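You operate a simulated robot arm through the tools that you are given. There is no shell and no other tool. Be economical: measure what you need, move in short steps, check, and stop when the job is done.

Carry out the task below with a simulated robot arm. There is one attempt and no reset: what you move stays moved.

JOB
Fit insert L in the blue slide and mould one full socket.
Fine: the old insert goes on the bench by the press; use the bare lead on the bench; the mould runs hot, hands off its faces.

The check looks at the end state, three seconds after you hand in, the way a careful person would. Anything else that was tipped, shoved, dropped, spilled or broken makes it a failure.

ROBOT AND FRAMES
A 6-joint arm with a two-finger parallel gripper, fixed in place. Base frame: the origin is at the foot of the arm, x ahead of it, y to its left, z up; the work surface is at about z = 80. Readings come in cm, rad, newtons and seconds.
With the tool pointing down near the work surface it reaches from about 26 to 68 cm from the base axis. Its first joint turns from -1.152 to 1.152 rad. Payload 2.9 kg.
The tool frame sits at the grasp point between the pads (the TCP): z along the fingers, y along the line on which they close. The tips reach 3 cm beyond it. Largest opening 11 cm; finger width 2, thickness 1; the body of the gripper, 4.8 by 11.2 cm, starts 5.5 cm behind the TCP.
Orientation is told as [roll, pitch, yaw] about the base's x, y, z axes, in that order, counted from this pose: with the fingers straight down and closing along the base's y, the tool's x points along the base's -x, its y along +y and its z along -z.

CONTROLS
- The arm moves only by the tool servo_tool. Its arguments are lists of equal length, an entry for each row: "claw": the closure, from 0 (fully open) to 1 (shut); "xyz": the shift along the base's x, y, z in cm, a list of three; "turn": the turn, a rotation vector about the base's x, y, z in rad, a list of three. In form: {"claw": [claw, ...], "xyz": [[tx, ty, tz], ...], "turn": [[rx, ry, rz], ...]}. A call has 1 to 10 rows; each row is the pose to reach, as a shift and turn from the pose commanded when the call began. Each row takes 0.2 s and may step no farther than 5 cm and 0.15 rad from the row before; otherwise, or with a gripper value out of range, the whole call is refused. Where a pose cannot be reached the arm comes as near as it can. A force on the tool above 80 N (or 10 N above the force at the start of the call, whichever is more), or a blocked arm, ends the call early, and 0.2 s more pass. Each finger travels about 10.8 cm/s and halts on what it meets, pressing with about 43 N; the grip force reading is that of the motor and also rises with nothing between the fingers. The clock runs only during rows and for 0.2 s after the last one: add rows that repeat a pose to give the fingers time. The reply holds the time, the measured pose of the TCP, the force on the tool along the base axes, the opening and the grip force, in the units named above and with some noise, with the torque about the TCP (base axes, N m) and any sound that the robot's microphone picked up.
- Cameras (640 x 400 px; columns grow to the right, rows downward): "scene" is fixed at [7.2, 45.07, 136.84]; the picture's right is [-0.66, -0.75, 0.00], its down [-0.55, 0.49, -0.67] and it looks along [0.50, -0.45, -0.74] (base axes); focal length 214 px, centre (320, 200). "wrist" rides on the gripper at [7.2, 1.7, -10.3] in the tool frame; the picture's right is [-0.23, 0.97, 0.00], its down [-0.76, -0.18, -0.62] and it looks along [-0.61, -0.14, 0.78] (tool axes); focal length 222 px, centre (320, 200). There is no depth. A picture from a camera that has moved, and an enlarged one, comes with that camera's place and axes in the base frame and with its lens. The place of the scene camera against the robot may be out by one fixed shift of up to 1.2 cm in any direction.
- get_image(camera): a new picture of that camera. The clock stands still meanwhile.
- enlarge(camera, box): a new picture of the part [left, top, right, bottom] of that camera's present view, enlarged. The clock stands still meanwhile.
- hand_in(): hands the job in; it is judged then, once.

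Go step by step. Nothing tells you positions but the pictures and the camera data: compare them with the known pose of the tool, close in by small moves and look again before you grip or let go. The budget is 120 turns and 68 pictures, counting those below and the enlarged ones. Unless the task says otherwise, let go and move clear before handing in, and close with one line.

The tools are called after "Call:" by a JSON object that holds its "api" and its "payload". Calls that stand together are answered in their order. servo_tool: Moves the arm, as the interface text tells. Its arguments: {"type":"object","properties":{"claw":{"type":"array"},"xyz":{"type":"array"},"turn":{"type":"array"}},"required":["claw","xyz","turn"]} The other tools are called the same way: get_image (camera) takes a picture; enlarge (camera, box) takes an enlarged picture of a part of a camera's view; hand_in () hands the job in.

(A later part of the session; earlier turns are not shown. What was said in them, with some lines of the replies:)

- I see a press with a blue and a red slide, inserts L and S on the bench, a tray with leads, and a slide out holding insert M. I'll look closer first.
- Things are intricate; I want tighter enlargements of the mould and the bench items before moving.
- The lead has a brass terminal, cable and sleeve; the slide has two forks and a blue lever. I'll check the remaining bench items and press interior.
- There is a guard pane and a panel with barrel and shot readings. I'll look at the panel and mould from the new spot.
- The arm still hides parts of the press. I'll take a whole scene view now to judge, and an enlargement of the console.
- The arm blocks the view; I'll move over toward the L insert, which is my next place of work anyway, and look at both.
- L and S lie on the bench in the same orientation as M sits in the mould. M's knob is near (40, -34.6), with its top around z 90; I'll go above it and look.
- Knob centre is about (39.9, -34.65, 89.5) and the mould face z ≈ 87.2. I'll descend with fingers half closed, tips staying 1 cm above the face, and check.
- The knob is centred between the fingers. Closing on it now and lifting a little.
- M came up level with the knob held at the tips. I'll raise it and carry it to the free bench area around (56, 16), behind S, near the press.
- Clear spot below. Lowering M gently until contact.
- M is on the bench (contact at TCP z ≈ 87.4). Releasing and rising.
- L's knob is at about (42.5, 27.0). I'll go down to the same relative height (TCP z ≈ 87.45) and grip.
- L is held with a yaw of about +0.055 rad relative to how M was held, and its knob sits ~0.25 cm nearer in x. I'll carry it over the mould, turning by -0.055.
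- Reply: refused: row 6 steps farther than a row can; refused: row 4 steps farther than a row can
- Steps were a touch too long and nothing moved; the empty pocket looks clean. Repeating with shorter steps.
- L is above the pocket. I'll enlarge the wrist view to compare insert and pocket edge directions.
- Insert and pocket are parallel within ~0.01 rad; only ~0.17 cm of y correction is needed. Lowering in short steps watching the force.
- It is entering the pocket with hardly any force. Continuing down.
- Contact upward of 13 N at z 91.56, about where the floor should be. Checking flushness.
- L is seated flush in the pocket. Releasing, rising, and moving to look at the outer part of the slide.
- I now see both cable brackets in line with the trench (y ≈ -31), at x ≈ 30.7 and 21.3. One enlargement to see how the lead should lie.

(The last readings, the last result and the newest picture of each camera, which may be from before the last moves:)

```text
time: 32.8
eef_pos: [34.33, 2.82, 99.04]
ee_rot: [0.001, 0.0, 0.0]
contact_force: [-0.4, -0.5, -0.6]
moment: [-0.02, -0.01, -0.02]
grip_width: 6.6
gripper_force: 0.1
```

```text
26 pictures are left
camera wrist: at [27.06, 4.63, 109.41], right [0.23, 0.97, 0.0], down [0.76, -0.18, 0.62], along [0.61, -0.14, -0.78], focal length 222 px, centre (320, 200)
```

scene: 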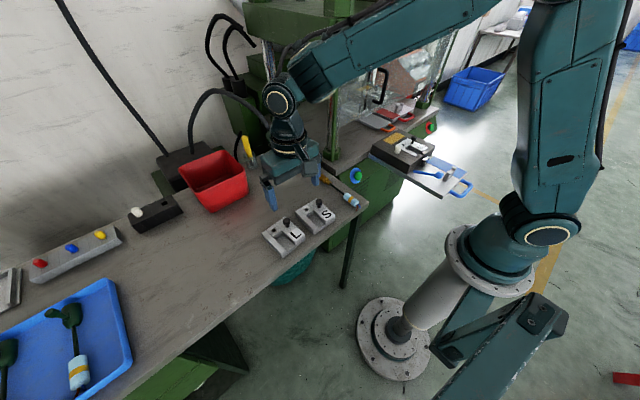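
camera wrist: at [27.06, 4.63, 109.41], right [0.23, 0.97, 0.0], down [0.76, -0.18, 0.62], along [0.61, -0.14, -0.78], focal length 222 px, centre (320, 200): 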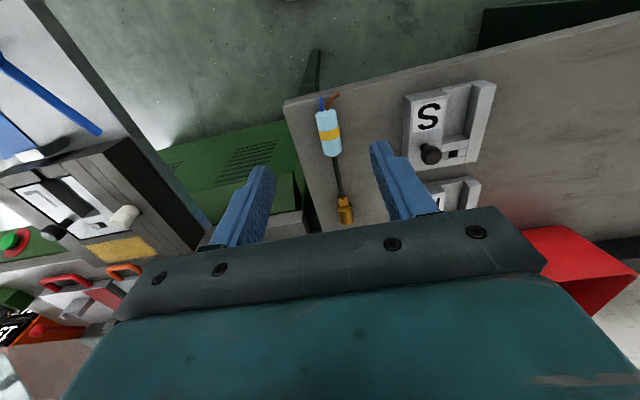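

The far bracket is a cradle for the sleeve and the near one a flat rest. I'll enlarge the lead to get its lengths.

Call:
{"api": "enlarge", "payload": {"camera": "wrist", "box": [270, 85, 430, 235]}}

```text
2.67 times, centred on (350, 160) of wrist
camera zoom: at [27.06, 4.63, 109.41], right [0.23, 0.97, 0.0], down [0.76, -0.18, 0.62], along [0.61, -0.14, -0.78], focal length 592 px, centre (240, 307)
```

zoom: 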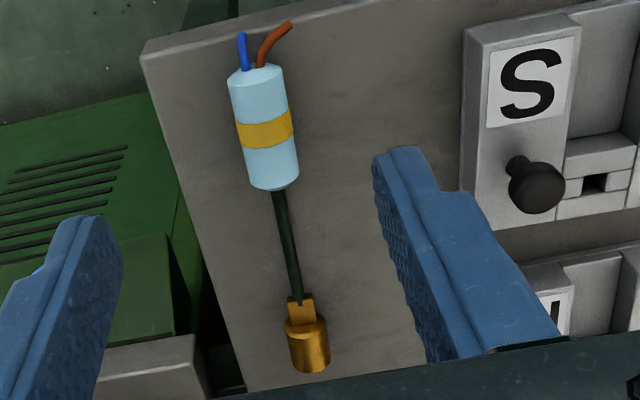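

Sleeve spans x ≈ 35.7–41, the brass tip is at x ≈ 54.2, y ≈ 3.2, and the lead lies along x just as the trench does. I'll grip the sleeve at its middle (38.3, 3.3).

Call:
{"api": "servo_tool", "payload": {"claw": [0.4, 0.4, 0.4, 0.4, 0.4], "xyz": [[2, 0.3, -4], [4, 0.5, -8], [4, 0.5, -12], [4, 0.5, -15], [4, 0.5, -15.5]], "turn": [[0, 0, 0], [0, 0, 0], [0, 0, 0], [0, 0, 0], [0, 0, 0]]}}

Call:
{"api": "enlarge", "payload": {"camera": "wrist", "box": [200, 80, 440, 250]}}

```text
time: 34.0
eef_pos: [38.35, 3.55, 83.63]
ee_rot: [0.0, -0.001, 0.002]
contact_force: [-0.2, -0.4, 0.5]
moment: [0.01, -0.02, -0.02]
grip_width: 6.57
gripper_force: 0.0
```

```text
2.35 times, centred on (320, 165) of wrist
camera zoom: at [31.13, 5.09, 94.04], right [0.23, 0.97, 0.0], down [0.76, -0.18, 0.62], along [0.61, -0.14, -0.78], focal length 523 px, centre (320, 282)
```

zoom: 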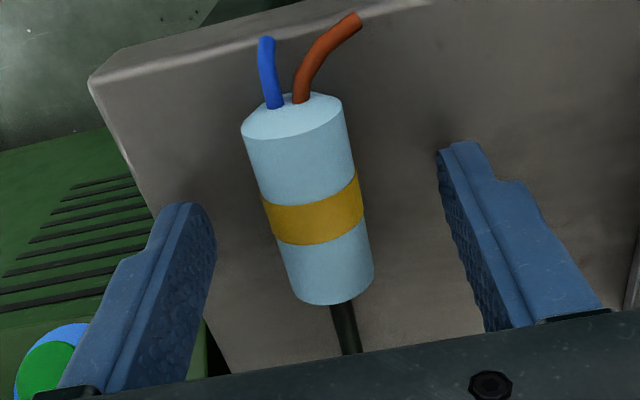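

The sleeve sits between the fingers. Closing with a small y correction, then lifting.

Call:
{"api": "servo_tool", "payload": {"claw": [0.4, 0.7, 1, 1, 1], "xyz": [[0, -0.2, 0], [0, -0.2, 0], [0, -0.2, 0], [0, -0.2, 0], [0, -0.2, 0]], "turn": [[0, 0, 0], [0, 0, 0], [0, 0, 0], [0, 0, 0], [0, 0, 0]]}}

Call:
{"api": "servo_tool", "payload": {"claw": [1, 1, 1, 1, 1, 1], "xyz": [[0, 0, 1], [0, 0, 4], [0, 0, 8], [0, 0, 12], [0, 0, 16], [0, 0, 16]], "turn": [[0, 0, 0], [0, 0, 0], [0, 0, 0], [0, 0, 0], [0, 0, 0], [0, 0, 0]]}}

Call:
{"api": "enlarge", "payload": {"camera": "scene", "box": [240, 100, 420, 230]}}

Call:
{"api": "get_image", "payload": {"camera": "wrist"}}

```text
time: 35.2
eef_pos: [38.42, 3.16, 83.68]
ee_rot: [0.0, -0.002, 0.0]
contact_force: [0.9, -0.5, 0.1]
moment: [-0.01, 0.05, 0.02]
grip_width: 2.41
gripper_force: 42.9
```

```text
time: 36.6
eef_pos: [38.08, 2.9, 99.8]
ee_rot: [0.0, -0.001, 0.001]
contact_force: [0.3, 0.5, -0.9]
moment: [0.02, 0.05, 0.01]
grip_width: 2.43
gripper_force: 43.1
```

```text
3.08 times, centred on (330, 165) of scene
camera zoom: at [7.2, 45.07, 136.84], right [-0.66, -0.75, 0.0], down [-0.55, 0.49, -0.67], along [0.5, -0.45, -0.74], focal length 660 px, centre (289, 308)
```

zoom: 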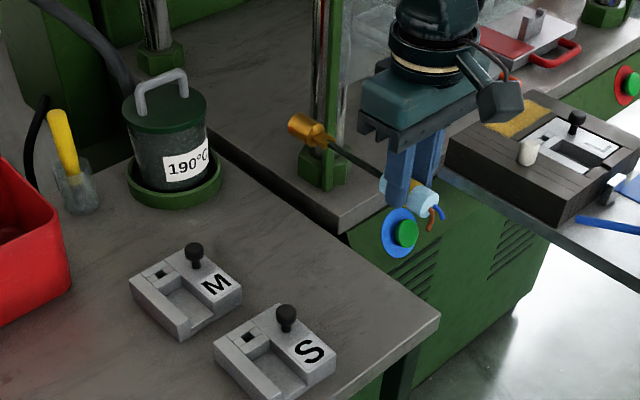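

```text
22 pictures are left
camera wrist: at [30.77, 4.57, 110.25], right [0.23, 0.97, 0.0], down [0.76, -0.18, 0.62], along [0.61, -0.14, -0.78], focal length 222 px, centre (320, 200)
```

wrist: 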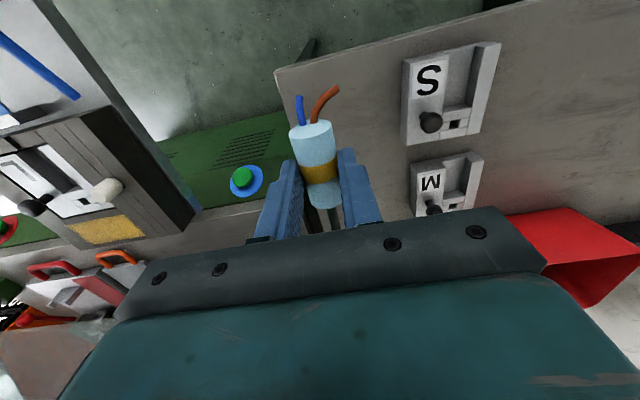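

The lead is held level by its sleeve (2.4 cm). I'll draw it back in x first to stay clear of the press pillar, then swing round to (24.2, -31), high above the slide.

Call:
{"api": "servo_tool", "payload": {"claw": [1, 1, 1, 1, 1, 1, 1, 1, 1, 1], "xyz": [[-4, 0, 2], [-8, 0, 2], [-9, -4, 2], [-9.5, -8.5, 2], [-10, -13, 2], [-11, -17.5, 2], [-12.5, -22, 2], [-13.5, -26.5, 2], [-14, -31, 2], [-14.1, -34, 2]], "turn": [[0, 0, 0], [0, 0, 0], [0, 0, 0], [0, 0, 0], [0, 0, 0], [0, 0, 0], [0, 0, 0], [0, 0, 0], [0, 0, 0.01], [0, 0, 0.01]]}}

Call:
{"api": "get_image", "payload": {"camera": "wrist"}}

Call:
{"api": "enlarge", "payload": {"camera": "scene", "box": [365, 90, 485, 190]}}

```text
time: 38.8
eef_pos: [23.97, -30.98, 101.81]
ee_rot: [0.0, -0.002, 0.011]
contact_force: [0.0, 0.4, -0.5]
moment: [0.04, 0.0, 0.01]
grip_width: 2.4
gripper_force: 42.8
```

```text
21 pictures are left
camera wrist: at [16.64, -29.44, 112.26], right [0.22, 0.98, 0.0], down [0.76, -0.17, 0.62], along [0.61, -0.14, -0.78], focal length 222 px, centre (320, 200)
```

wrist: 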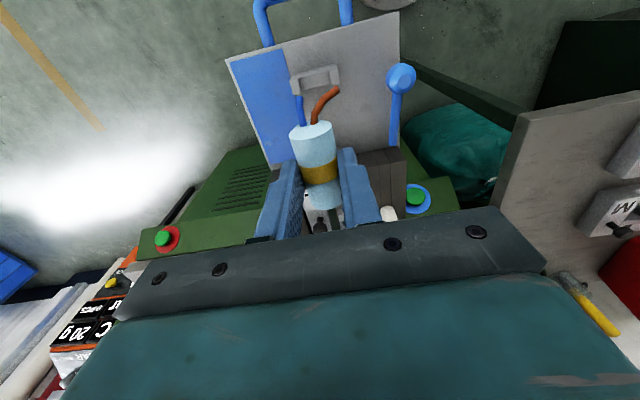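

```text
4.00 times, centred on (425, 140) of scene
camera zoom: at [7.2, 45.07, 136.84], right [-0.66, -0.75, 0.0], down [-0.55, 0.49, -0.67], along [0.5, -0.45, -0.74], focal length 858 px, centre (-100, 440)
```

zoom: 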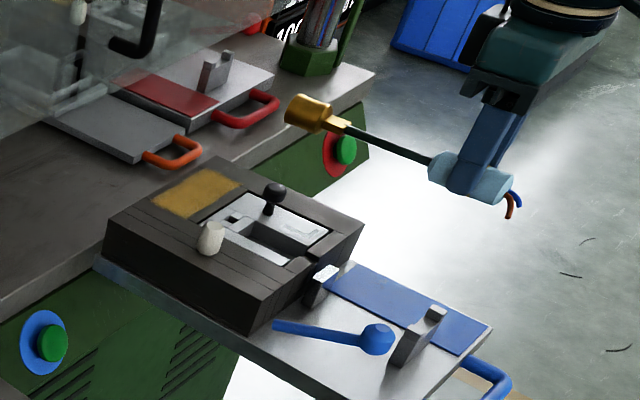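

Aligned in y with the cradle and trench. Lowering to just above the mould, then a look.

Call:
{"api": "servo_tool", "payload": {"claw": [1, 1, 1, 1], "xyz": [[0.2, 0, -4], [0.2, 0, -8], [0.2, 0, -9.8], [0.2, 0, -9.8]], "turn": [[0, 0, 0], [0, 0, 0], [0, 0, 0], [0, 0, 0]]}}

Call:
{"api": "enlarge", "payload": {"camera": "scene", "box": [375, 110, 485, 190]}}

Call:
{"api": "enlarge", "payload": {"camera": "wrist", "box": [220, 50, 440, 250]}}

```text
time: 39.8
eef_pos: [24.45, -31.15, 92.06]
ee_rot: [0.0, 0.001, 0.009]
contact_force: [0.8, -0.3, -0.4]
moment: [0.01, 0.04, 0.0]
grip_width: 2.42
gripper_force: 42.8
```

```text
5.00 times, centred on (430, 150) of scene
camera zoom: at [7.2, 45.07, 136.84], right [-0.66, -0.75, 0.0], down [-0.55, 0.49, -0.67], along [0.5, -0.45, -0.74], focal length 1072 px, centre (-230, 450)
```

zoom: 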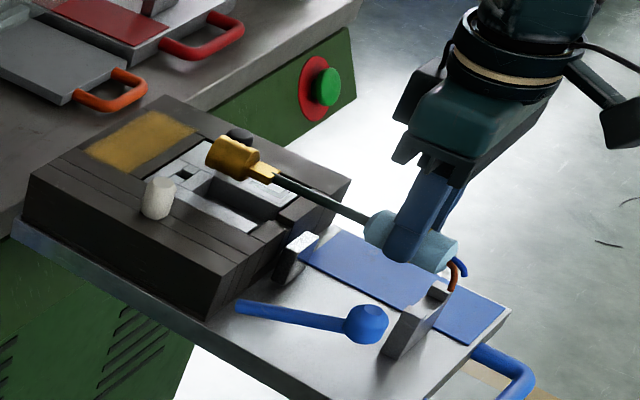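

```text
2.00 times, centred on (330, 150) of wrist
camera zoom: at [17.06, -29.5, 102.58], right [0.22, 0.98, 0.0], down [0.76, -0.17, 0.62], along [0.61, -0.14, -0.78], focal length 444 px, centre (300, 300)
```

zoom: 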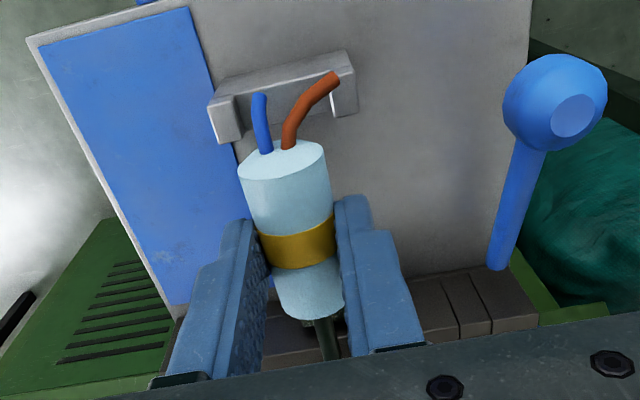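

The lead hangs right over the trench, the tip about 0.3 cm short of its end. I'll nudge x by -0.2, y by +0.1 and lower in steps until contact.

Call:
{"api": "servo_tool", "payload": {"claw": [1, 1, 1, 1, 1], "xyz": [[-0.2, 0.1, -0.5], [-0.2, 0.1, -1.0], [-0.2, 0.1, -1.5], [-0.2, 0.1, -2.0], [-0.2, 0.1, -2.3]], "turn": [[0, 0, 0], [0, 0, 0], [0, 0, 0], [0, 0, 0], [0, 0, 0]]}}

Call:
{"api": "enlarge", "payload": {"camera": "scene", "box": [380, 115, 470, 185]}}

```text
time: 41.0
eef_pos: [24.09, -30.89, 89.72]
ee_rot: [0.001, 0.001, 0.011]
contact_force: [0.4, 0.0, -0.1]
moment: [0.01, 0.01, 0.03]
grip_width: 2.39
gripper_force: 43.2
```

```text
5.71 times, centred on (425, 150) of scene
camera zoom: at [7.2, 45.07, 136.84], right [-0.66, -0.75, 0.0], down [-0.55, 0.49, -0.67], along [0.5, -0.45, -0.74], focal length 1226 px, centre (-280, 486)
```

zoom: 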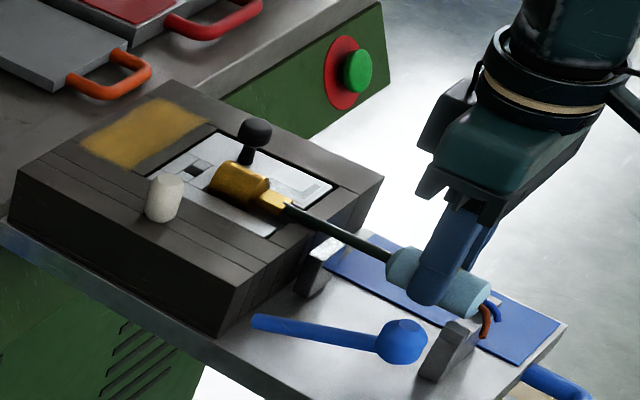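

Brass is entering the trench freely. Continuing down slowly.

Call:
{"api": "servo_tool", "payload": {"claw": [1, 1, 1, 1, 1], "xyz": [[0, 0, -0.3], [0, 0, -0.6], [0, 0, -0.9], [0, 0, -1.2], [0, 0, -1.5]], "turn": [[0, 0, 0], [0, 0, 0], [0, 0, 0], [0, 0, 0], [0, 0, 0]]}}

```text
time: 42.2
eef_pos: [24.24, -30.9, 88.44]
ee_rot: [-0.006, -0.006, 0.01]
contact_force: [1.1, 0.5, 39.3]
moment: [0.0, -0.1, -0.05]
grip_width: 2.41
gripper_force: 43.2
```

Firm contact now. I'll ease off slightly and look.

Call:
{"api": "servo_tool", "payload": {"claw": [1, 1], "xyz": [[0, 0, 0.4], [0, 0, 0.4]], "turn": [[0, 0, 0], [0, 0, 0]]}}

Call:
{"api": "enlarge", "payload": {"camera": "scene", "box": [380, 120, 460, 185]}}

```text
time: 42.8
eef_pos: [24.02, -30.85, 88.43]
ee_rot: [0.002, 0.003, 0.008]
contact_force: [1.9, -8.0, -2.6]
moment: [-0.15, 0.14, -0.69]
grip_width: 2.38
gripper_force: 43.1
```

```text
6.15 times, centred on (420, 152) of scene
camera zoom: at [7.21, 45.05, 136.85], right [-0.66, -0.75, 0.0], down [-0.55, 0.49, -0.67], along [0.5, -0.45, -0.74], focal length 1320 px, centre (-295, 492)
```

zoom: 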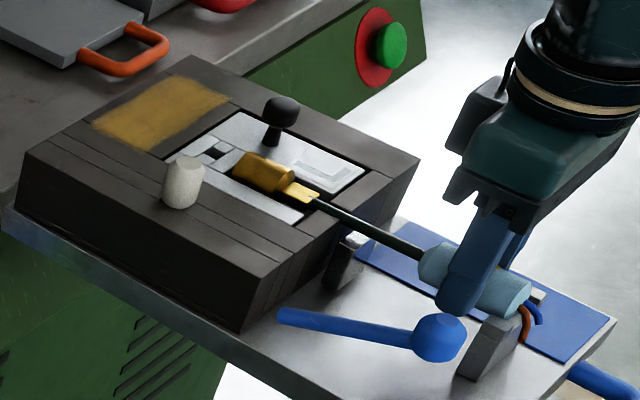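

The sleeve is in the cradle, the cable in the wall groove and the brass in the trench; a little side load remains at the groove. I'll relax it in y and let go.

Call:
{"api": "servo_tool", "payload": {"claw": [1, 1], "xyz": [[0, -0.1, 0], [0, -0.1, 0]], "turn": [[0, 0, 0], [0, 0, 0]]}}

Call:
{"api": "servo_tool", "payload": {"claw": [0.7, 0.6, 0.6, 0.6, 0.6, 0.6], "xyz": [[0, 0, 0], [0, 0, 0], [0, 0, 0], [0, 0, 2], [0, 0, 6], [0, 0, 10]], "turn": [[0, 0, 0], [0, 0, 0], [0, 0, 0], [0, 0, 0], [0, 0, 0], [0, 0, 0]]}}

Call:
{"api": "enlarge", "payload": {"camera": "scene", "box": [380, 120, 480, 200]}}

Call:
{"api": "get_image", "payload": {"camera": "wrist"}}

```text
time: 43.4
eef_pos: [24.12, -30.88, 88.52]
ee_rot: [0.002, 0.001, 0.01]
contact_force: [-0.7, -1.3, -0.7]
moment: [-0.03, 0.05, -0.17]
grip_width: 2.39
gripper_force: 43.0
```

```text
time: 44.8
eef_pos: [23.89, -30.53, 98.68]
ee_rot: [0.003, 0.0, 0.01]
contact_force: [0.1, -0.2, 0.3]
moment: [-0.01, -0.02, -0.04]
grip_width: 4.4
gripper_force: 0.0
```

```text
5.00 times, centred on (430, 160) of scene
camera zoom: at [7.2, 45.08, 136.84], right [-0.66, -0.75, 0.0], down [-0.55, 0.49, -0.67], along [0.5, -0.45, -0.74], focal length 1072 px, centre (-230, 400)
```

zoom: 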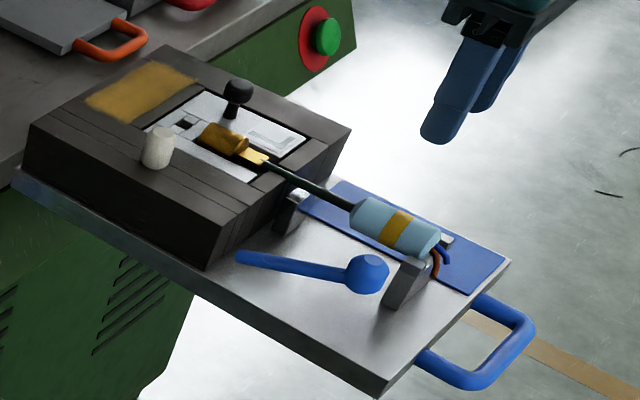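

```text
14 pictures are left
camera wrist: at [16.63, -29.0, 109.15], right [0.22, 0.98, 0.0], down [0.76, -0.17, 0.62], along [0.61, -0.13, -0.78], focal length 222 px, centre (320, 200)
```

wrist: 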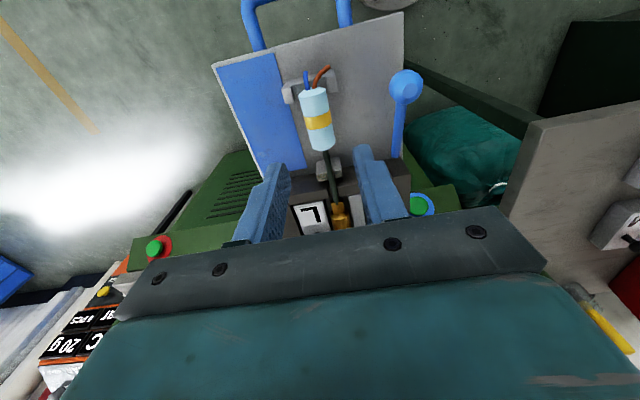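

The lead sits right. Next is pushing the slide in: the handle's left leg runs along x near (14.7, -26.3), which is within the first joint's range. I'll go above it and look.

Call:
{"api": "servo_tool", "payload": {"claw": [0.6, 0.6, 0.6, 0.6], "xyz": [[-3, 2, -1], [-6, 3.5, -3], [-8.4, 4.2, -6], [-8.4, 4.2, -9]], "turn": [[0, 0, -0.01], [0, 0, -0.01], [0, 0, -0.01], [0, 0, -0.01]]}}

Call:
{"api": "get_image", "payload": {"camera": "wrist"}}

```text
time: 45.8
eef_pos: [15.4, -26.52, 89.64]
ee_rot: [0.0, -0.001, -0.001]
contact_force: [0.3, 0.1, 0.2]
moment: [0.01, -0.01, 0.03]
grip_width: 4.4
gripper_force: 0.1
```

```text
13 pictures are left
camera wrist: at [8.26, -24.9, 100.06], right [0.23, 0.97, 0.0], down [0.76, -0.18, 0.62], along [0.61, -0.14, -0.78], focal length 222 px, centre (320, 200)
```

wrist: 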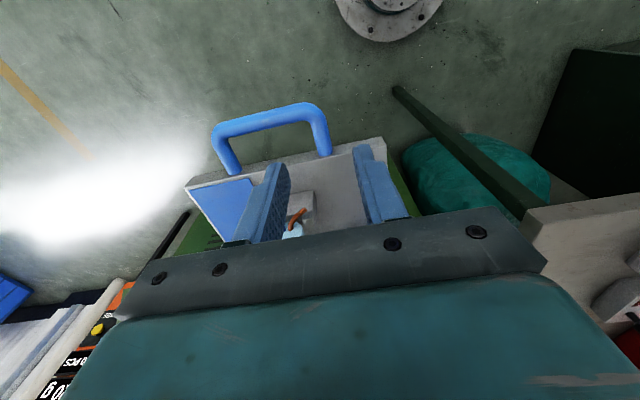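

Leg runs x 14–17.5 at y ≈ -26.6; I'm right over it. Descending and gripping.

Call:
{"api": "servo_tool", "payload": {"claw": [0.6, 0.6, 0.6, 1, 1, 1], "xyz": [[0.4, -0.1, -3], [0.4, -0.1, -6], [0.4, -0.1, -6.8], [0.4, -0.1, -6.8], [0.4, -0.1, -6.8], [0.4, -0.1, -6.8]], "turn": [[0, 0, 0], [0, 0, 0], [0, 0, 0], [0, 0, 0], [0, 0, 0], [0, 0, 0]]}}

Call:
{"api": "servo_tool", "payload": {"claw": [1, 1, 1], "xyz": [[0.5, 0, 0], [1, 0, 0], [1.5, 0, 0]], "turn": [[0, 0, 0], [0, 0, 0], [0, 0, 0]]}}

```text
time: 47.2
eef_pos: [16.29, -26.51, 82.74]
ee_rot: [0.006, -0.001, 0.002]
contact_force: [3.4, 24.3, 1.8]
moment: [0.36, 0.01, 1.04]
grip_width: 1.44
gripper_force: 45.0
```

```text
time: 48.0
eef_pos: [17.56, -26.6, 82.72]
ee_rot: [0.004, 0.005, 0.002]
contact_force: [-2.0, 21.2, 10.0]
moment: [0.18, 0.97, 0.93]
grip_width: 1.43
gripper_force: 44.7
```

Gripped and moving with little resistance. Pushing on gently, relieving the side load with a bit of +y.

Call:
{"api": "servo_tool", "payload": {"claw": [1, 1, 1, 1, 1, 1, 1, 1], "xyz": [[1, 0.15, 0], [2, 0.15, 0], [3, 0.15, 0], [4, 0.15, 0], [5, 0.15, 0], [6, 0.15, 0], [7, 0.15, 0], [8, 0.15, 0]], "turn": [[0, 0, 0], [0, 0, 0], [0, 0, 0], [0, 0, 0], [0, 0, 0], [0, 0, 0], [0, 0, 0], [0, 0, 0]]}}

Call:
{"api": "get_image", "payload": {"camera": "scene"}}

```text
time: 49.8
eef_pos: [25.82, -26.55, 82.9]
ee_rot: [0.001, -0.001, 0.001]
contact_force: [2.0, 8.0, -35.2]
moment: [0.07, -0.06, 0.95]
grip_width: 1.43
gripper_force: 45.2
```

```text
12 pictures are left
```

scene: 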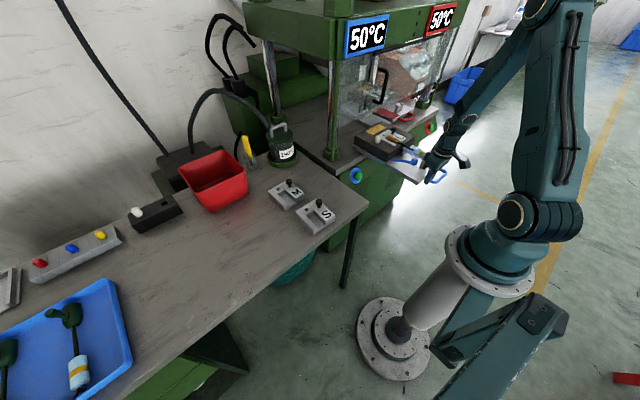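

The slide follows. I'll keep pushing in stages, dropping z a hair to cut the vertical load.

Call:
{"api": "servo_tool", "payload": {"claw": [1, 1, 1, 1, 1, 1, 1, 1], "xyz": [[1, 0.05, -0.15], [2, 0.05, -0.15], [3, 0.05, -0.15], [4, 0.05, -0.15], [5, 0.05, -0.15], [6, 0.05, -0.15], [7, 0.05, -0.15], [8, 0.05, -0.15]], "turn": [[0, 0, 0], [0, 0, 0], [0, 0, 0], [0, 0, 0], [0, 0, 0], [0, 0, 0], [0, 0, 0], [0, 0, 0]]}}

Call:
{"api": "enlarge", "payload": {"camera": "scene", "box": [320, 60, 460, 190]}}

```text
time: 51.6
eef_pos: [34.01, -26.64, 82.72]
ee_rot: [0.003, -0.003, 0.004]
contact_force: [3.0, 18.2, 33.6]
moment: [0.26, 0.27, 0.96]
grip_width: 1.43
gripper_force: 44.8
```

```text
3.08 times, centred on (390, 125) of scene
camera zoom: at [7.17, 45.14, 136.82], right [-0.66, -0.75, 0.0], down [-0.55, 0.49, -0.67], along [0.5, -0.45, -0.74], focal length 660 px, centre (105, 431)
```

zoom: 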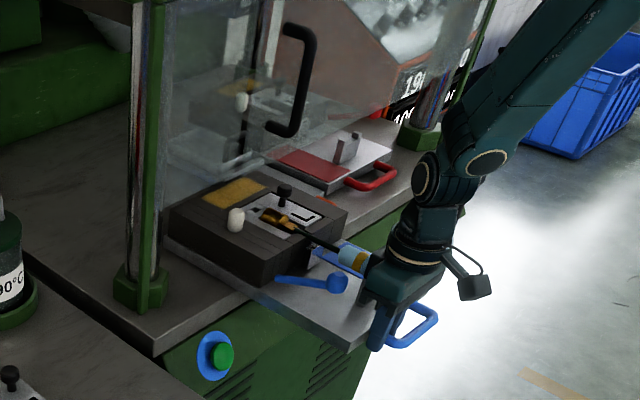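

Going in well; the mould is nearing the guard. Continuing in stages while watching the x force.

Call:
{"api": "servo_tool", "payload": {"claw": [1, 1, 1, 1, 1, 1, 1, 1], "xyz": [[1, 0.1, 0.08], [2, 0.1, 0.08], [3, 0.1, 0.08], [4, 0.1, 0.08], [5, 0.1, 0.08], [6, 0.1, 0.08], [7, 0.1, 0.08], [8, 0.1, 0.08]], "turn": [[0, 0, 0], [0, 0, 0], [0, 0, 0], [0, 0, 0], [0, 0, 0], [0, 0, 0], [0, 0, 0], [0, 0, 0]]}}

Call:
{"api": "servo_tool", "payload": {"claw": [1, 1, 1, 1, 1, 1, 1, 1], "xyz": [[1, 0, 0], [2, 0, 0], [3, 0, 0], [4, 0, 0], [5, 0, 0], [6, 0, 0], [7, 0, 0], [8, 0, 0]], "turn": [[0, 0, 0], [0, 0, 0], [0, 0, 0], [0, 0, 0], [0, 0, 0], [0, 0, 0], [0, 0, 0], [0, 0, 0]]}}

Call:
{"api": "enlarge", "payload": {"camera": "scene", "box": [320, 60, 460, 190]}}

```text
time: 53.4
eef_pos: [41.75, -26.52, 82.64]
ee_rot: [0.0, 0.0, 0.0]
contact_force: [1.1, -6.2, -8.3]
moment: [-0.09, -0.63, 0.92]
grip_width: 1.44
gripper_force: 44.8
```

```text
time: 55.2
eef_pos: [49.78, -26.67, 82.74]
ee_rot: [-0.001, 0.0, 0.0]
contact_force: [1.8, -21.4, -19.3]
moment: [-0.37, 0.38, 0.96]
grip_width: 1.42
gripper_force: 44.8
```

```text
3.08 times, centred on (390, 125) of scene
camera zoom: at [7.24, 45.01, 136.86], right [-0.66, -0.75, 0.0], down [-0.55, 0.49, -0.67], along [0.5, -0.45, -0.74], focal length 660 px, centre (105, 431)
```

zoom: 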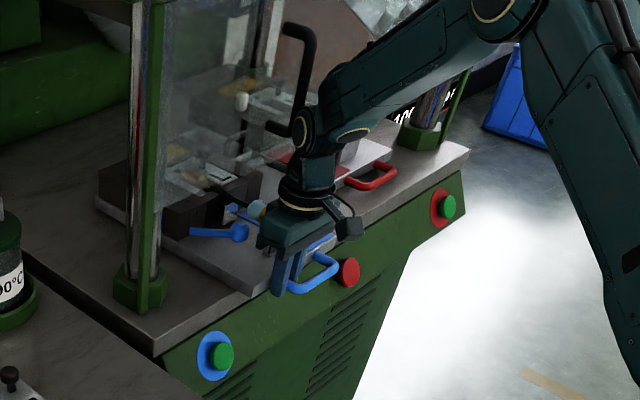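

The mould is passing under the guard without resistance. Continuing in short stages toward the stop.

Call:
{"api": "servo_tool", "payload": {"claw": [1, 1, 1, 1, 1], "xyz": [[1, -0.1, 0], [2, -0.1, 0], [3, -0.1, 0], [4, -0.1, 0], [5, -0.1, 0]], "turn": [[0, 0, 0], [0, 0, 0], [0, 0, 0], [0, 0, 0], [0, 0, 0]]}}

Call:
{"api": "servo_tool", "payload": {"claw": [1, 1, 1, 1, 1], "xyz": [[0.8, 0, 0], [1.6, 0, 0], [2.4, 0, 0], [3.2, 0, 0], [4, 0, 0]], "turn": [[0, 0, 0], [0, 0, 0], [0, 0, 0], [0, 0, 0], [0, 0, 0]]}}

```text
time: 56.2
eef_pos: [50.1, -26.61, 82.73]
ee_rot: [0.002, 0.031, -0.03]
contact_force: [2.3, -36.7, 32.4]
moment: [-0.61, -0.71, 1.05]
grip_width: 1.5
gripper_force: 44.9
stopped in row 4: the force on the tool passed its limit at 86 N (the readings are from after the stop); the commanded pose is now the measured one
```

```text
time: 56.8
eef_pos: [49.7, -26.53, 82.81]
ee_rot: [0.0, 0.051, -0.052]
contact_force: [2.3, -42.1, 27.5]
moment: [-0.65, -0.93, 1.0]
grip_width: 1.54
gripper_force: 44.8
stopped in row 3: the force on the tool passed its limit at 84 N (the readings are from after the stop); the commanded pose is now the measured one
```

The slide stopped at x ≈ 50. I need to see whether that is the end stop or an obstacle.

Call:
{"api": "enlarge", "payload": {"camera": "scene", "box": [325, 75, 425, 165]}}

Call:
{"api": "get_image", "payload": {"camera": "wrist"}}

```text
4.44 times, centred on (375, 120) of scene
camera zoom: at [6.28, 45.53, 136.73], right [-0.66, -0.75, 0.0], down [-0.55, 0.49, -0.68], along [0.51, -0.45, -0.73], focal length 953 px, centre (76, 556)
```

zoom: 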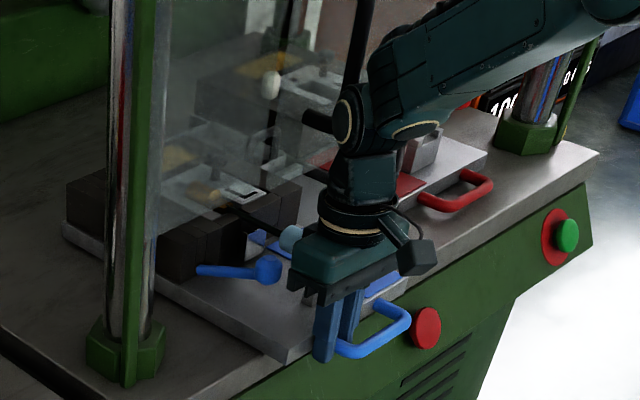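

```text
8 pictures are left
camera wrist: at [43.08, -24.54, 93.55], right [0.28, 0.96, -0.01], down [0.78, -0.22, 0.58], along [0.56, -0.17, -0.81], focal length 222 px, centre (320, 200)
```

wrist: 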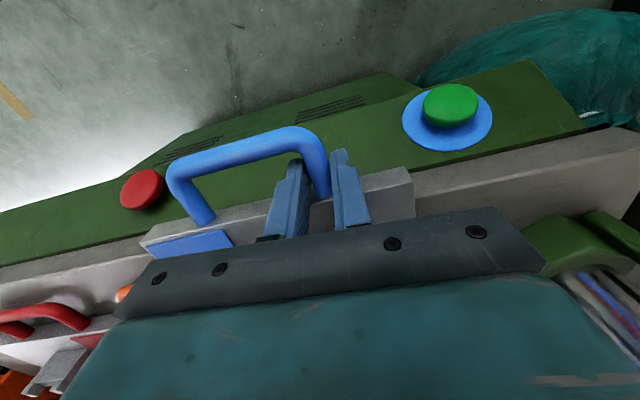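

The tool tilted as if the tips are held back, but the upright wrist is also near the guard and its handle. I'll let go of the handle, back out and up, and come again with the hand leaning forward so that the wrist stays well away from the guard.

Call:
{"api": "servo_tool", "payload": {"claw": [0.7, 0.6, 0.6], "xyz": [[0, 0, 0], [0, 0, 0], [0, 0, 0]], "turn": [[0, 0, 0], [0, 0, 0], [0, 0, 0]]}}

Call:
{"api": "servo_tool", "payload": {"claw": [0.6, 0.6, 0.6, 0.6], "xyz": [[0, 0, 2], [0, 0, 4.5], [-4, 0, 5], [-8, 0, 5]], "turn": [[0, 0, 0], [0, -0.05, 0.05], [0, -0.05, 0.05], [0, -0.05, 0.05]]}}

Call:
{"api": "enlarge", "payload": {"camera": "scene", "box": [325, 65, 435, 165]}}

```text
time: 57.6
eef_pos: [49.65, -26.49, 82.78]
ee_rot: [0.006, 0.058, -0.051]
contact_force: [1.2, 0.1, -0.3]
moment: [-0.02, 0.0, 0.04]
grip_width: 4.38
gripper_force: 0.0
```

```text
time: 58.6
eef_pos: [42.78, -27.19, 87.41]
ee_rot: [0.006, 0.001, 0.003]
contact_force: [0.2, 0.1, -0.5]
moment: [-0.01, -0.03, -0.02]
grip_width: 4.38
gripper_force: 0.0
```

```text
4.00 times, centred on (380, 115) of scene
camera zoom: at [7.2, 45.07, 136.84], right [-0.66, -0.75, 0.0], down [-0.55, 0.49, -0.67], along [0.5, -0.45, -0.74], focal length 858 px, centre (80, 540)
```

zoom: 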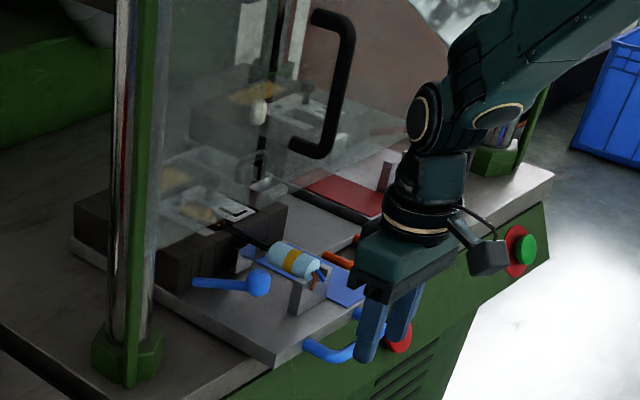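

Comparing with the pillar, the guard pane is at x ≈ 56 with its handle sticking out at about (52, -26, z > 100), just where my upright wrist was; the slide itself still needs ~9 cm. I'll lean the hand forward 0.9 rad with the fingers closed, low behind the handle bar's middle.

Call:
{"api": "servo_tool", "payload": {"claw": [0.7, 0.9, 1, 1, 1, 1, 1], "xyz": [[-2, -1, 1], [-4, -2, 3], [-6, -3.5, 4], [-6, -3.8, 4], [-6, -3.8, 4], [-6, -3.8, 4], [-6, -3.8, 4]], "turn": [[0, -0.14, 0], [0, -0.28, 0], [0, -0.42, 0], [0, -0.56, 0], [0, -0.7, 0], [0, -0.83, 0], [0, -0.9, 0]]}}

Call:
{"api": "get_image", "payload": {"camera": "wrist"}}

```text
time: 60.2
eef_pos: [36.79, -30.77, 91.17]
ee_rot: [0.001, -0.899, 0.003]
contact_force: [-0.1, 0.2, 0.3]
moment: [0.03, 0.03, 0.01]
grip_width: 0.02
gripper_force: 38.2
```

```text
6 pictures are left
camera wrist: at [24.12, -29.09, 92.01], right [0.14, 0.97, 0.18], down [-0.01, -0.18, 0.98], along [0.99, -0.14, -0.01], focal length 222 px, centre (320, 200)
```

wrist: 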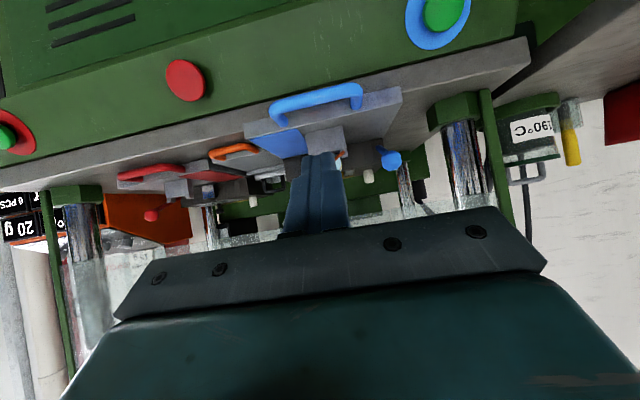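

The bar is at z ≈ 81.7, y ≈ -30.8, straight ahead. Going down behind it and pushing forward slowly.

Call:
{"api": "servo_tool", "payload": {"claw": [1, 1, 1, 1, 1, 1], "xyz": [[0, 0, -4], [2, 0, -7.4], [5, 0, -7.4], [6, 0, -7.4], [7, 0, -7.4], [8, 0, -7.4]], "turn": [[0, 0, 0], [0, 0, 0], [0, 0, 0], [0, 0, 0], [0, 0, 0], [0, 0, 0]]}}

Call:
{"api": "servo_tool", "payload": {"claw": [1, 1, 1, 1], "xyz": [[0.5, 0, 0], [1, 0, 0], [1.5, 0, 0], [2, 0, 0]], "turn": [[0, 0, 0], [0, 0, 0], [0, 0, 0], [0, 0, 0]]}}

```text
time: 61.6
eef_pos: [44.72, -30.61, 83.63]
ee_rot: [0.002, -0.897, 0.005]
contact_force: [0.0, 0.5, 0.3]
moment: [-0.03, -0.01, 0.03]
grip_width: 0.01
gripper_force: 37.5
```

```text
time: 62.6
eef_pos: [46.79, -30.59, 83.47]
ee_rot: [0.004, -0.895, 0.005]
contact_force: [0.2, 0.5, 0.5]
moment: [0.01, 0.0, 0.03]
grip_width: 0.0
gripper_force: 37.2
```

Hardly any force; I need to see whether the tip is pushing the bar or went over it.

Call:
{"api": "enlarge", "payload": {"camera": "wrist", "box": [200, 40, 460, 260]}}

```text
1.82 times, centred on (330, 150) of wrist
camera zoom: at [34.16, -28.97, 84.5], right [0.14, 0.97, 0.18], down [-0.01, -0.18, 0.98], along [0.99, -0.14, -0.02], focal length 404 px, centre (302, 291)
```

zoom: 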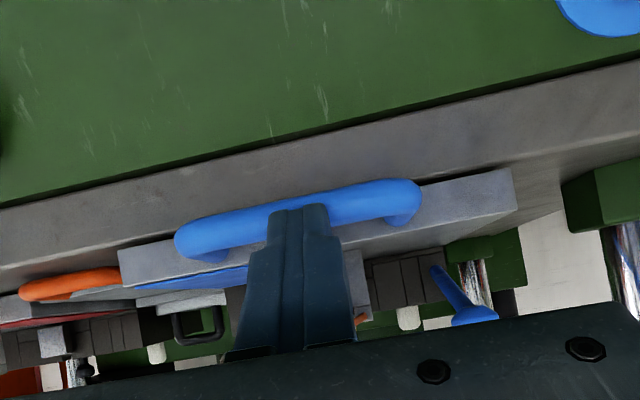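

The bar has moved forward with the tip (now at x ≈ 49.5), so the push works with almost no friction. Continuing until it stops.

Call:
{"api": "servo_tool", "payload": {"claw": [1, 1, 1, 1, 1, 1, 1, 1], "xyz": [[0.5, 0, 0], [1, 0, 0], [1.5, 0, 0], [2, 0, 0], [2.5, 0, 0], [3, 0, 0], [3.5, 0, 0], [4, 0, 0]], "turn": [[0, 0, 0], [0, 0, 0], [0, 0, 0], [0, 0, 0], [0, 0, 0], [0, 0, 0], [0, 0, 0], [0, 0, 0]]}}

Call:
{"api": "servo_tool", "payload": {"claw": [1, 1, 1, 1, 1, 1], "xyz": [[0.5, 0, 0], [1, 0, 0], [1.5, 0, 0], [2, 0, 0], [2.5, 0, 0], [3, 0, 0]], "turn": [[0, 0, 0], [0, 0, 0], [0, 0, 0], [0, 0, 0], [0, 0, 0], [0, 0, 0]]}}

```text
time: 64.4
eef_pos: [50.89, -30.7, 83.59]
ee_rot: [0.001, -0.894, 0.006]
contact_force: [-0.3, -0.2, 0.6]
moment: [0.01, 0.0, -0.01]
grip_width: 0.0
gripper_force: 37.7
```

```text
time: 65.8
eef_pos: [53.83, -30.49, 83.45]
ee_rot: [0.006, -0.895, 0.003]
contact_force: [-0.5, 0.3, 0.0]
moment: [0.02, -0.03, 0.02]
grip_width: 0.0
gripper_force: 37.4
```

Still free. A few more short steps to find the end stop.

Call:
{"api": "servo_tool", "payload": {"claw": [1, 1, 1, 1], "xyz": [[0.4, 0, 0], [0.8, 0, 0], [1.2, 0, 0], [1.6, 0, 0]], "turn": [[0, 0, 0], [0, 0, 0], [0, 0, 0], [0, 0, 0]]}}

Call:
{"api": "enlarge", "payload": {"camera": "scene", "box": [325, 65, 435, 165]}}

```text
time: 66.8
eef_pos: [54.72, -30.8, 83.59]
ee_rot: [0.018, -0.886, -0.007]
contact_force: [-30.2, 8.0, 21.2]
moment: [0.04, 0.04, 0.26]
grip_width: 0.01
gripper_force: 37.2
stopped in row 4: the force on the tool passed its limit at 93 N (the readings are from after the stop); the commanded pose is now the measured one
```

```text
4.00 times, centred on (380, 115) of scene
camera zoom: at [7.1, 45.11, 136.83], right [-0.66, -0.75, 0.0], down [-0.55, 0.49, -0.67], along [0.5, -0.45, -0.74], focal length 858 px, centre (80, 540)
```

zoom: 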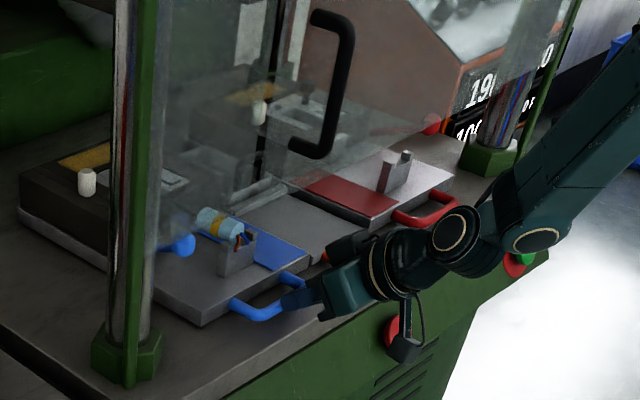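

The slide is home, in line with the red one, and the lead still lies right. Now the blue button, near (49.3, -16, 75): I'll back off and line up the leaning, closed fingers in front of it.

Call:
{"api": "servo_tool", "payload": {"claw": [1, 1, 1, 1, 1, 1, 1], "xyz": [[-3, 0, 0.5], [-7.5, 0, 1], [-10.9, 3, 1], [-10.9, 7.5, 1], [-10.9, 12, 0], [-10.9, 14.8, -3], [-10.9, 14.8, -4.2]], "turn": [[0, 0, 0], [0, 0, 0], [0, 0, 0], [0, 0, 0], [0, 0, 0], [0, 0, 0], [0, 0, 0]]}}

Call:
{"api": "get_image", "payload": {"camera": "wrist"}}

```text
time: 68.4
eef_pos: [44.07, -16.14, 79.43]
ee_rot: [0.015, -0.884, -0.003]
contact_force: [0.4, 0.2, 1.0]
moment: [-0.03, -0.01, 0.0]
grip_width: 0.01
gripper_force: 38.0
```

```text
3 pictures are left
camera wrist: at [31.36, -14.46, 80.35], right [0.14, 0.97, 0.18], down [0.0, -0.19, 0.98], along [0.99, -0.14, -0.03], focal length 222 px, centre (320, 200)
```

wrist: 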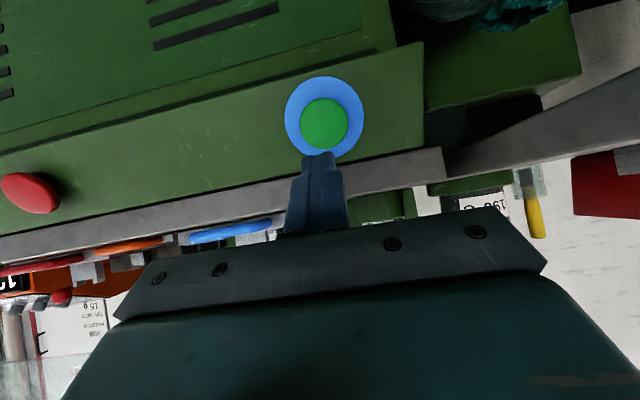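

The button cap is at about (50, -15.5, 73.4). Dropping to its height and pressing forward in small steps.

Call:
{"api": "servo_tool", "payload": {"claw": [1, 1, 1, 1, 1, 1], "xyz": [[0, 0.6, -2], [0, 0.6, -4], [0.8, 0.6, -4], [1.3, 0.6, -4], [1.8, 0.6, -4], [2.2, 0.6, -4]], "turn": [[0, 0, 0], [0, 0, 0], [0, 0, 0], [0, 0, 0], [0, 0, 0], [0, 0, 0]]}}

```text
time: 69.8
eef_pos: [46.17, -15.36, 75.32]
ee_rot: [0.014, -0.885, -0.004]
contact_force: [-0.2, -0.5, -0.5]
moment: [-0.02, 0.01, -0.02]
grip_width: 0.0
gripper_force: 37.8
```

Call:
{"api": "servo_tool", "payload": {"claw": [1, 1, 1, 1], "xyz": [[0.3, 0, 0], [0.6, 0, 0], [0.9, 0, 0], [1.2, 0, 0]], "turn": [[0, 0, 0], [0, 0, 0], [0, 0, 0], [0, 0, 0]]}}

```text
time: 70.8
eef_pos: [47.33, -15.34, 75.3]
ee_rot: [0.014, -0.885, -0.004]
contact_force: [-2.1, -0.8, -0.5]
moment: [0.02, 0.0, -0.06]
grip_width: 0.01
gripper_force: 37.7
```

Slight contact begins. Pressing on a little.

Call:
{"api": "servo_tool", "payload": {"claw": [1, 1, 1, 1], "xyz": [[0.2, 0, 0], [0.4, 0, 0], [0.6, 0, 0], [0.8, 0, 0]], "turn": [[0, 0, 0], [0, 0, 0], [0, 0, 0], [0, 0, 0]]}}

```text
time: 71.8
eef_pos: [48.0, -15.4, 75.37]
ee_rot: [0.017, -0.882, -0.004]
contact_force: [-17.3, 3.1, 4.2]
moment: [0.06, 0.09, 0.03]
grip_width: 0.0
gripper_force: 38.2
heard: click
```

A click: the button is in. I'll hold it there and listen.

Call:
{"api": "servo_tool", "payload": {"claw": [1, 1, 1, 1, 1, 1, 1, 1, 1, 1], "xyz": [[0, 0, 0], [0, 0, 0], [0, 0, 0], [0, 0, 0], [0, 0, 0], [0, 0, 0], [0, 0, 0], [0, 0, 0], [0, 0, 0], [0, 0, 0]], "turn": [[0, 0, 0], [0, 0, 0], [0, 0, 0], [0, 0, 0], [0, 0, 0], [0, 0, 0], [0, 0, 0], [0, 0, 0], [0, 0, 0], [0, 0, 0]]}}

```text
time: 74.0
eef_pos: [48.12, -15.17, 75.36]
ee_rot: [0.014, -0.886, -0.005]
contact_force: [-22.0, 3.2, 5.9]
moment: [0.02, 0.1, 0.09]
grip_width: 0.01
gripper_force: 38.2
```

No further sound. I'll look at the press while holding.

Call:
{"api": "enlarge", "payload": {"camera": "scene", "box": [300, 0, 480, 170]}}

```text
2.35 times, centred on (390, 85) of scene
camera zoom: at [7.15, 45.09, 136.84], right [-0.66, -0.75, 0.0], down [-0.55, 0.49, -0.67], along [0.5, -0.45, -0.74], focal length 505 px, centre (155, 471)
```

zoom: 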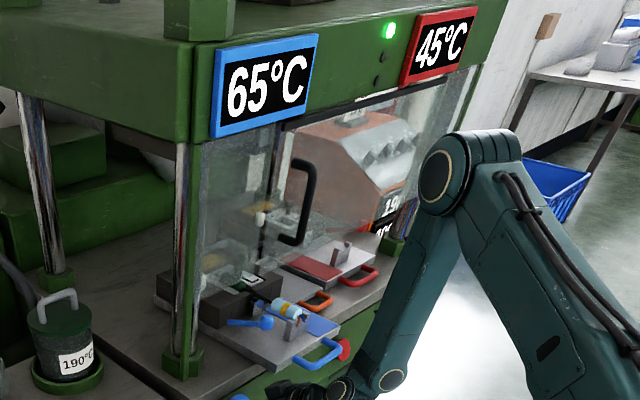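

A green lamp is lit and the blue mould reads 65 °C now, but the platen hasn't come down. I'll release the button and listen.

Call:
{"api": "servo_tool", "payload": {"claw": [1, 1, 1, 1, 1, 1, 1, 1, 1, 1], "xyz": [[-0.8, 0, 0], [-2, 0, 0], [-2, 0, 0], [-2, 0, 0], [-2, 0, 0], [-2, 0, 0], [-2, 0, 0], [-2, 0, 0], [-2, 0, 0], [-2, 0, 0]], "turn": [[0, 0, 0], [0, 0, 0], [0, 0, 0], [0, 0, 0], [0, 0, 0], [0, 0, 0], [0, 0, 0], [0, 0, 0], [0, 0, 0], [0, 0, 0]]}}

Call:
{"api": "servo_tool", "payload": {"claw": [1, 1, 1, 1, 1, 1, 1, 1, 1, 1], "xyz": [[0, 0, 0], [0, 0, 0], [0, 0, 0], [0, 0, 0], [0, 0, 0], [0, 0, 0], [0, 0, 0], [0, 0, 0], [0, 0, 0], [0, 0, 0]], "turn": [[0, 0, 0], [0, 0, 0], [0, 0, 0], [0, 0, 0], [0, 0, 0], [0, 0, 0], [0, 0, 0], [0, 0, 0], [0, 0, 0], [0, 0, 0]]}}

```text
time: 76.2
eef_pos: [46.19, -15.31, 75.33]
ee_rot: [0.014, -0.885, -0.005]
contact_force: [-0.9, 0.5, 0.3]
moment: [0.04, 0.01, 0.04]
grip_width: 0.01
gripper_force: 37.9
```

```text
time: 78.4
eef_pos: [46.27, -15.31, 75.27]
ee_rot: [0.014, -0.886, -0.005]
contact_force: [0.2, -0.3, -0.2]
moment: [0.01, 0.02, 0.01]
grip_width: 0.01
gripper_force: 38.1
```

Nothing audible yet. I'll wait a few more seconds, listening.

Call:
{"api": "servo_tool", "payload": {"claw": [1, 1, 1, 1, 1, 1, 1, 1, 1, 1], "xyz": [[-1, 0, 0], [-2, 0, 0], [-2, 0, 0], [-2, 0, 0], [-2, 0, 0], [-2, 0, 0], [-2, 0, 0], [-2, 0, 0], [-2, 0, 0], [-2, 0, 0]], "turn": [[0, 0, 0], [0, 0, 0], [0, 0, 0], [0, 0, 0], [0, 0, 0], [0, 0, 0], [0, 0, 0], [0, 0, 0], [0, 0, 0], [0, 0, 0]]}}

Call:
{"api": "servo_tool", "payload": {"claw": [1, 1, 1, 1, 1, 1, 1, 1, 1, 1], "xyz": [[0, 0, 0], [0, 0, 0], [0, 0, 0], [0, 0, 0], [0, 0, 0], [0, 0, 0], [0, 0, 0], [0, 0, 0], [0, 0, 0], [0, 0, 0]], "turn": [[0, 0, 0], [0, 0, 0], [0, 0, 0], [0, 0, 0], [0, 0, 0], [0, 0, 0], [0, 0, 0], [0, 0, 0], [0, 0, 0], [0, 0, 0]]}}

Call:
{"api": "servo_tool", "payload": {"claw": [1, 1, 1, 1, 1, 1, 1, 1, 1, 1], "xyz": [[0, 0, 0], [0, 0, 0], [0, 0, 0], [0, 0, 0], [0, 0, 0], [0, 0, 0], [0, 0, 0], [0, 0, 0], [0, 0, 0], [0, 0, 0]], "turn": [[0, 0, 0], [0, 0, 0], [0, 0, 0], [0, 0, 0], [0, 0, 0], [0, 0, 0], [0, 0, 0], [0, 0, 0], [0, 0, 0], [0, 0, 0]]}}

```text
time: 80.6
eef_pos: [44.22, -15.17, 75.28]
ee_rot: [0.015, -0.884, -0.004]
contact_force: [0.5, -0.2, 0.6]
moment: [0.01, -0.01, -0.01]
grip_width: 0.0
gripper_force: 37.5
```

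```text
time: 82.8
eef_pos: [44.32, -15.24, 75.33]
ee_rot: [0.013, -0.884, -0.004]
contact_force: [-0.8, -0.1, -0.2]
moment: [0.01, 0.01, 0.01]
grip_width: 0.0
gripper_force: 37.7
```

```text
time: 85.0
eef_pos: [44.24, -15.21, 75.42]
ee_rot: [0.014, -0.886, -0.004]
contact_force: [0.1, -0.8, 0.6]
moment: [0.01, 0.03, 0.0]
grip_width: 0.01
gripper_force: 37.5
```

Still no sound. One more look at the press state.

Call:
{"api": "enlarge", "payload": {"camera": "scene", "box": [310, 0, 480, 160]}}

```text
2.50 times, centred on (395, 80) of scene
camera zoom: at [7.2, 45.07, 136.84], right [-0.66, -0.75, 0.0], down [-0.55, 0.49, -0.67], along [0.5, -0.45, -0.74], focal length 536 px, centre (132, 500)
```

zoom: 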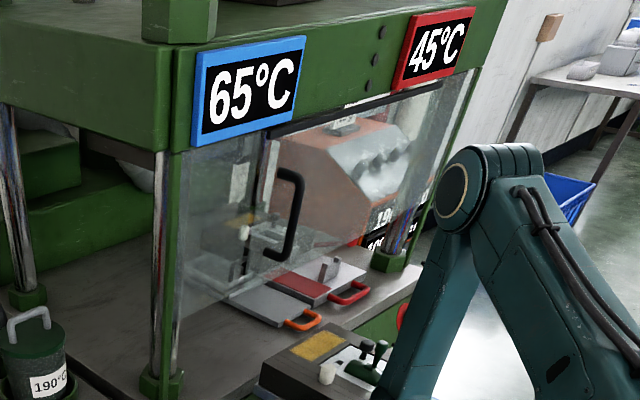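

The cycle has run: the lamp is off, the slide has come back out by itself, and a dark green body now sits on the lead. I'll draw the arm away upward and take the last picture to check the socket.

Call:
{"api": "servo_tool", "payload": {"claw": [1, 1, 1, 1, 1, 1, 1, 1, 1, 1], "xyz": [[-1, 0, 3], [-2, 0.5, 7], [-3, 1, 11.5], [-4, 2, 16], [-5, 4, 20], [-5, 7, 23], [-5, 11, 25], [-5, 15, 26], [-5, 19, 26], [-5, 23, 26]], "turn": [[0, 0, 0], [0, 0, 0], [0, 0, 0], [0, 0, 0], [0, 0.1, 0], [0, 0.24, 0], [0, 0.38, 0], [0, 0.52, 0], [0, 0.66, 0], [0, 0.8, 0]]}}

Call:
{"api": "enlarge", "payload": {"camera": "scene", "box": [365, 115, 485, 205]}}

```text
time: 87.2
eef_pos: [39.27, 8.07, 101.58]
ee_rot: [0.01, -0.083, -0.003]
contact_force: [0.9, -0.3, 0.2]
moment: [0.04, -0.03, 0.02]
grip_width: 0.03
gripper_force: 37.7
```

```text
4.44 times, centred on (425, 160) of scene
camera zoom: at [7.2, 45.07, 136.84], right [-0.66, -0.75, 0.0], down [-0.55, 0.49, -0.67], along [0.5, -0.45, -0.74], focal length 953 px, centre (-147, 378)
```

zoom: 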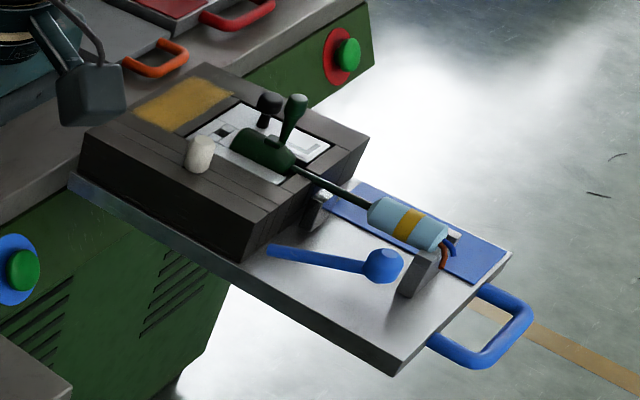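

Insert L is in the blue slide. A complete green socket with its sprue covers the brass, M lies on the bench, and the arm is clear, so I'm handing in.

Call:
{"api": "hand_in", "payload": {}}

```text
The job is handed in.
```

Insert L is fitted in the blue slide, one full socket is moulded on the bare lead and still lies in the mould, and the old insert M is on the bench by the press; on the way in, the arm was stopped twice by force (86 and 84 N), possibly against the guard handle, with no damage seen in the pictures.
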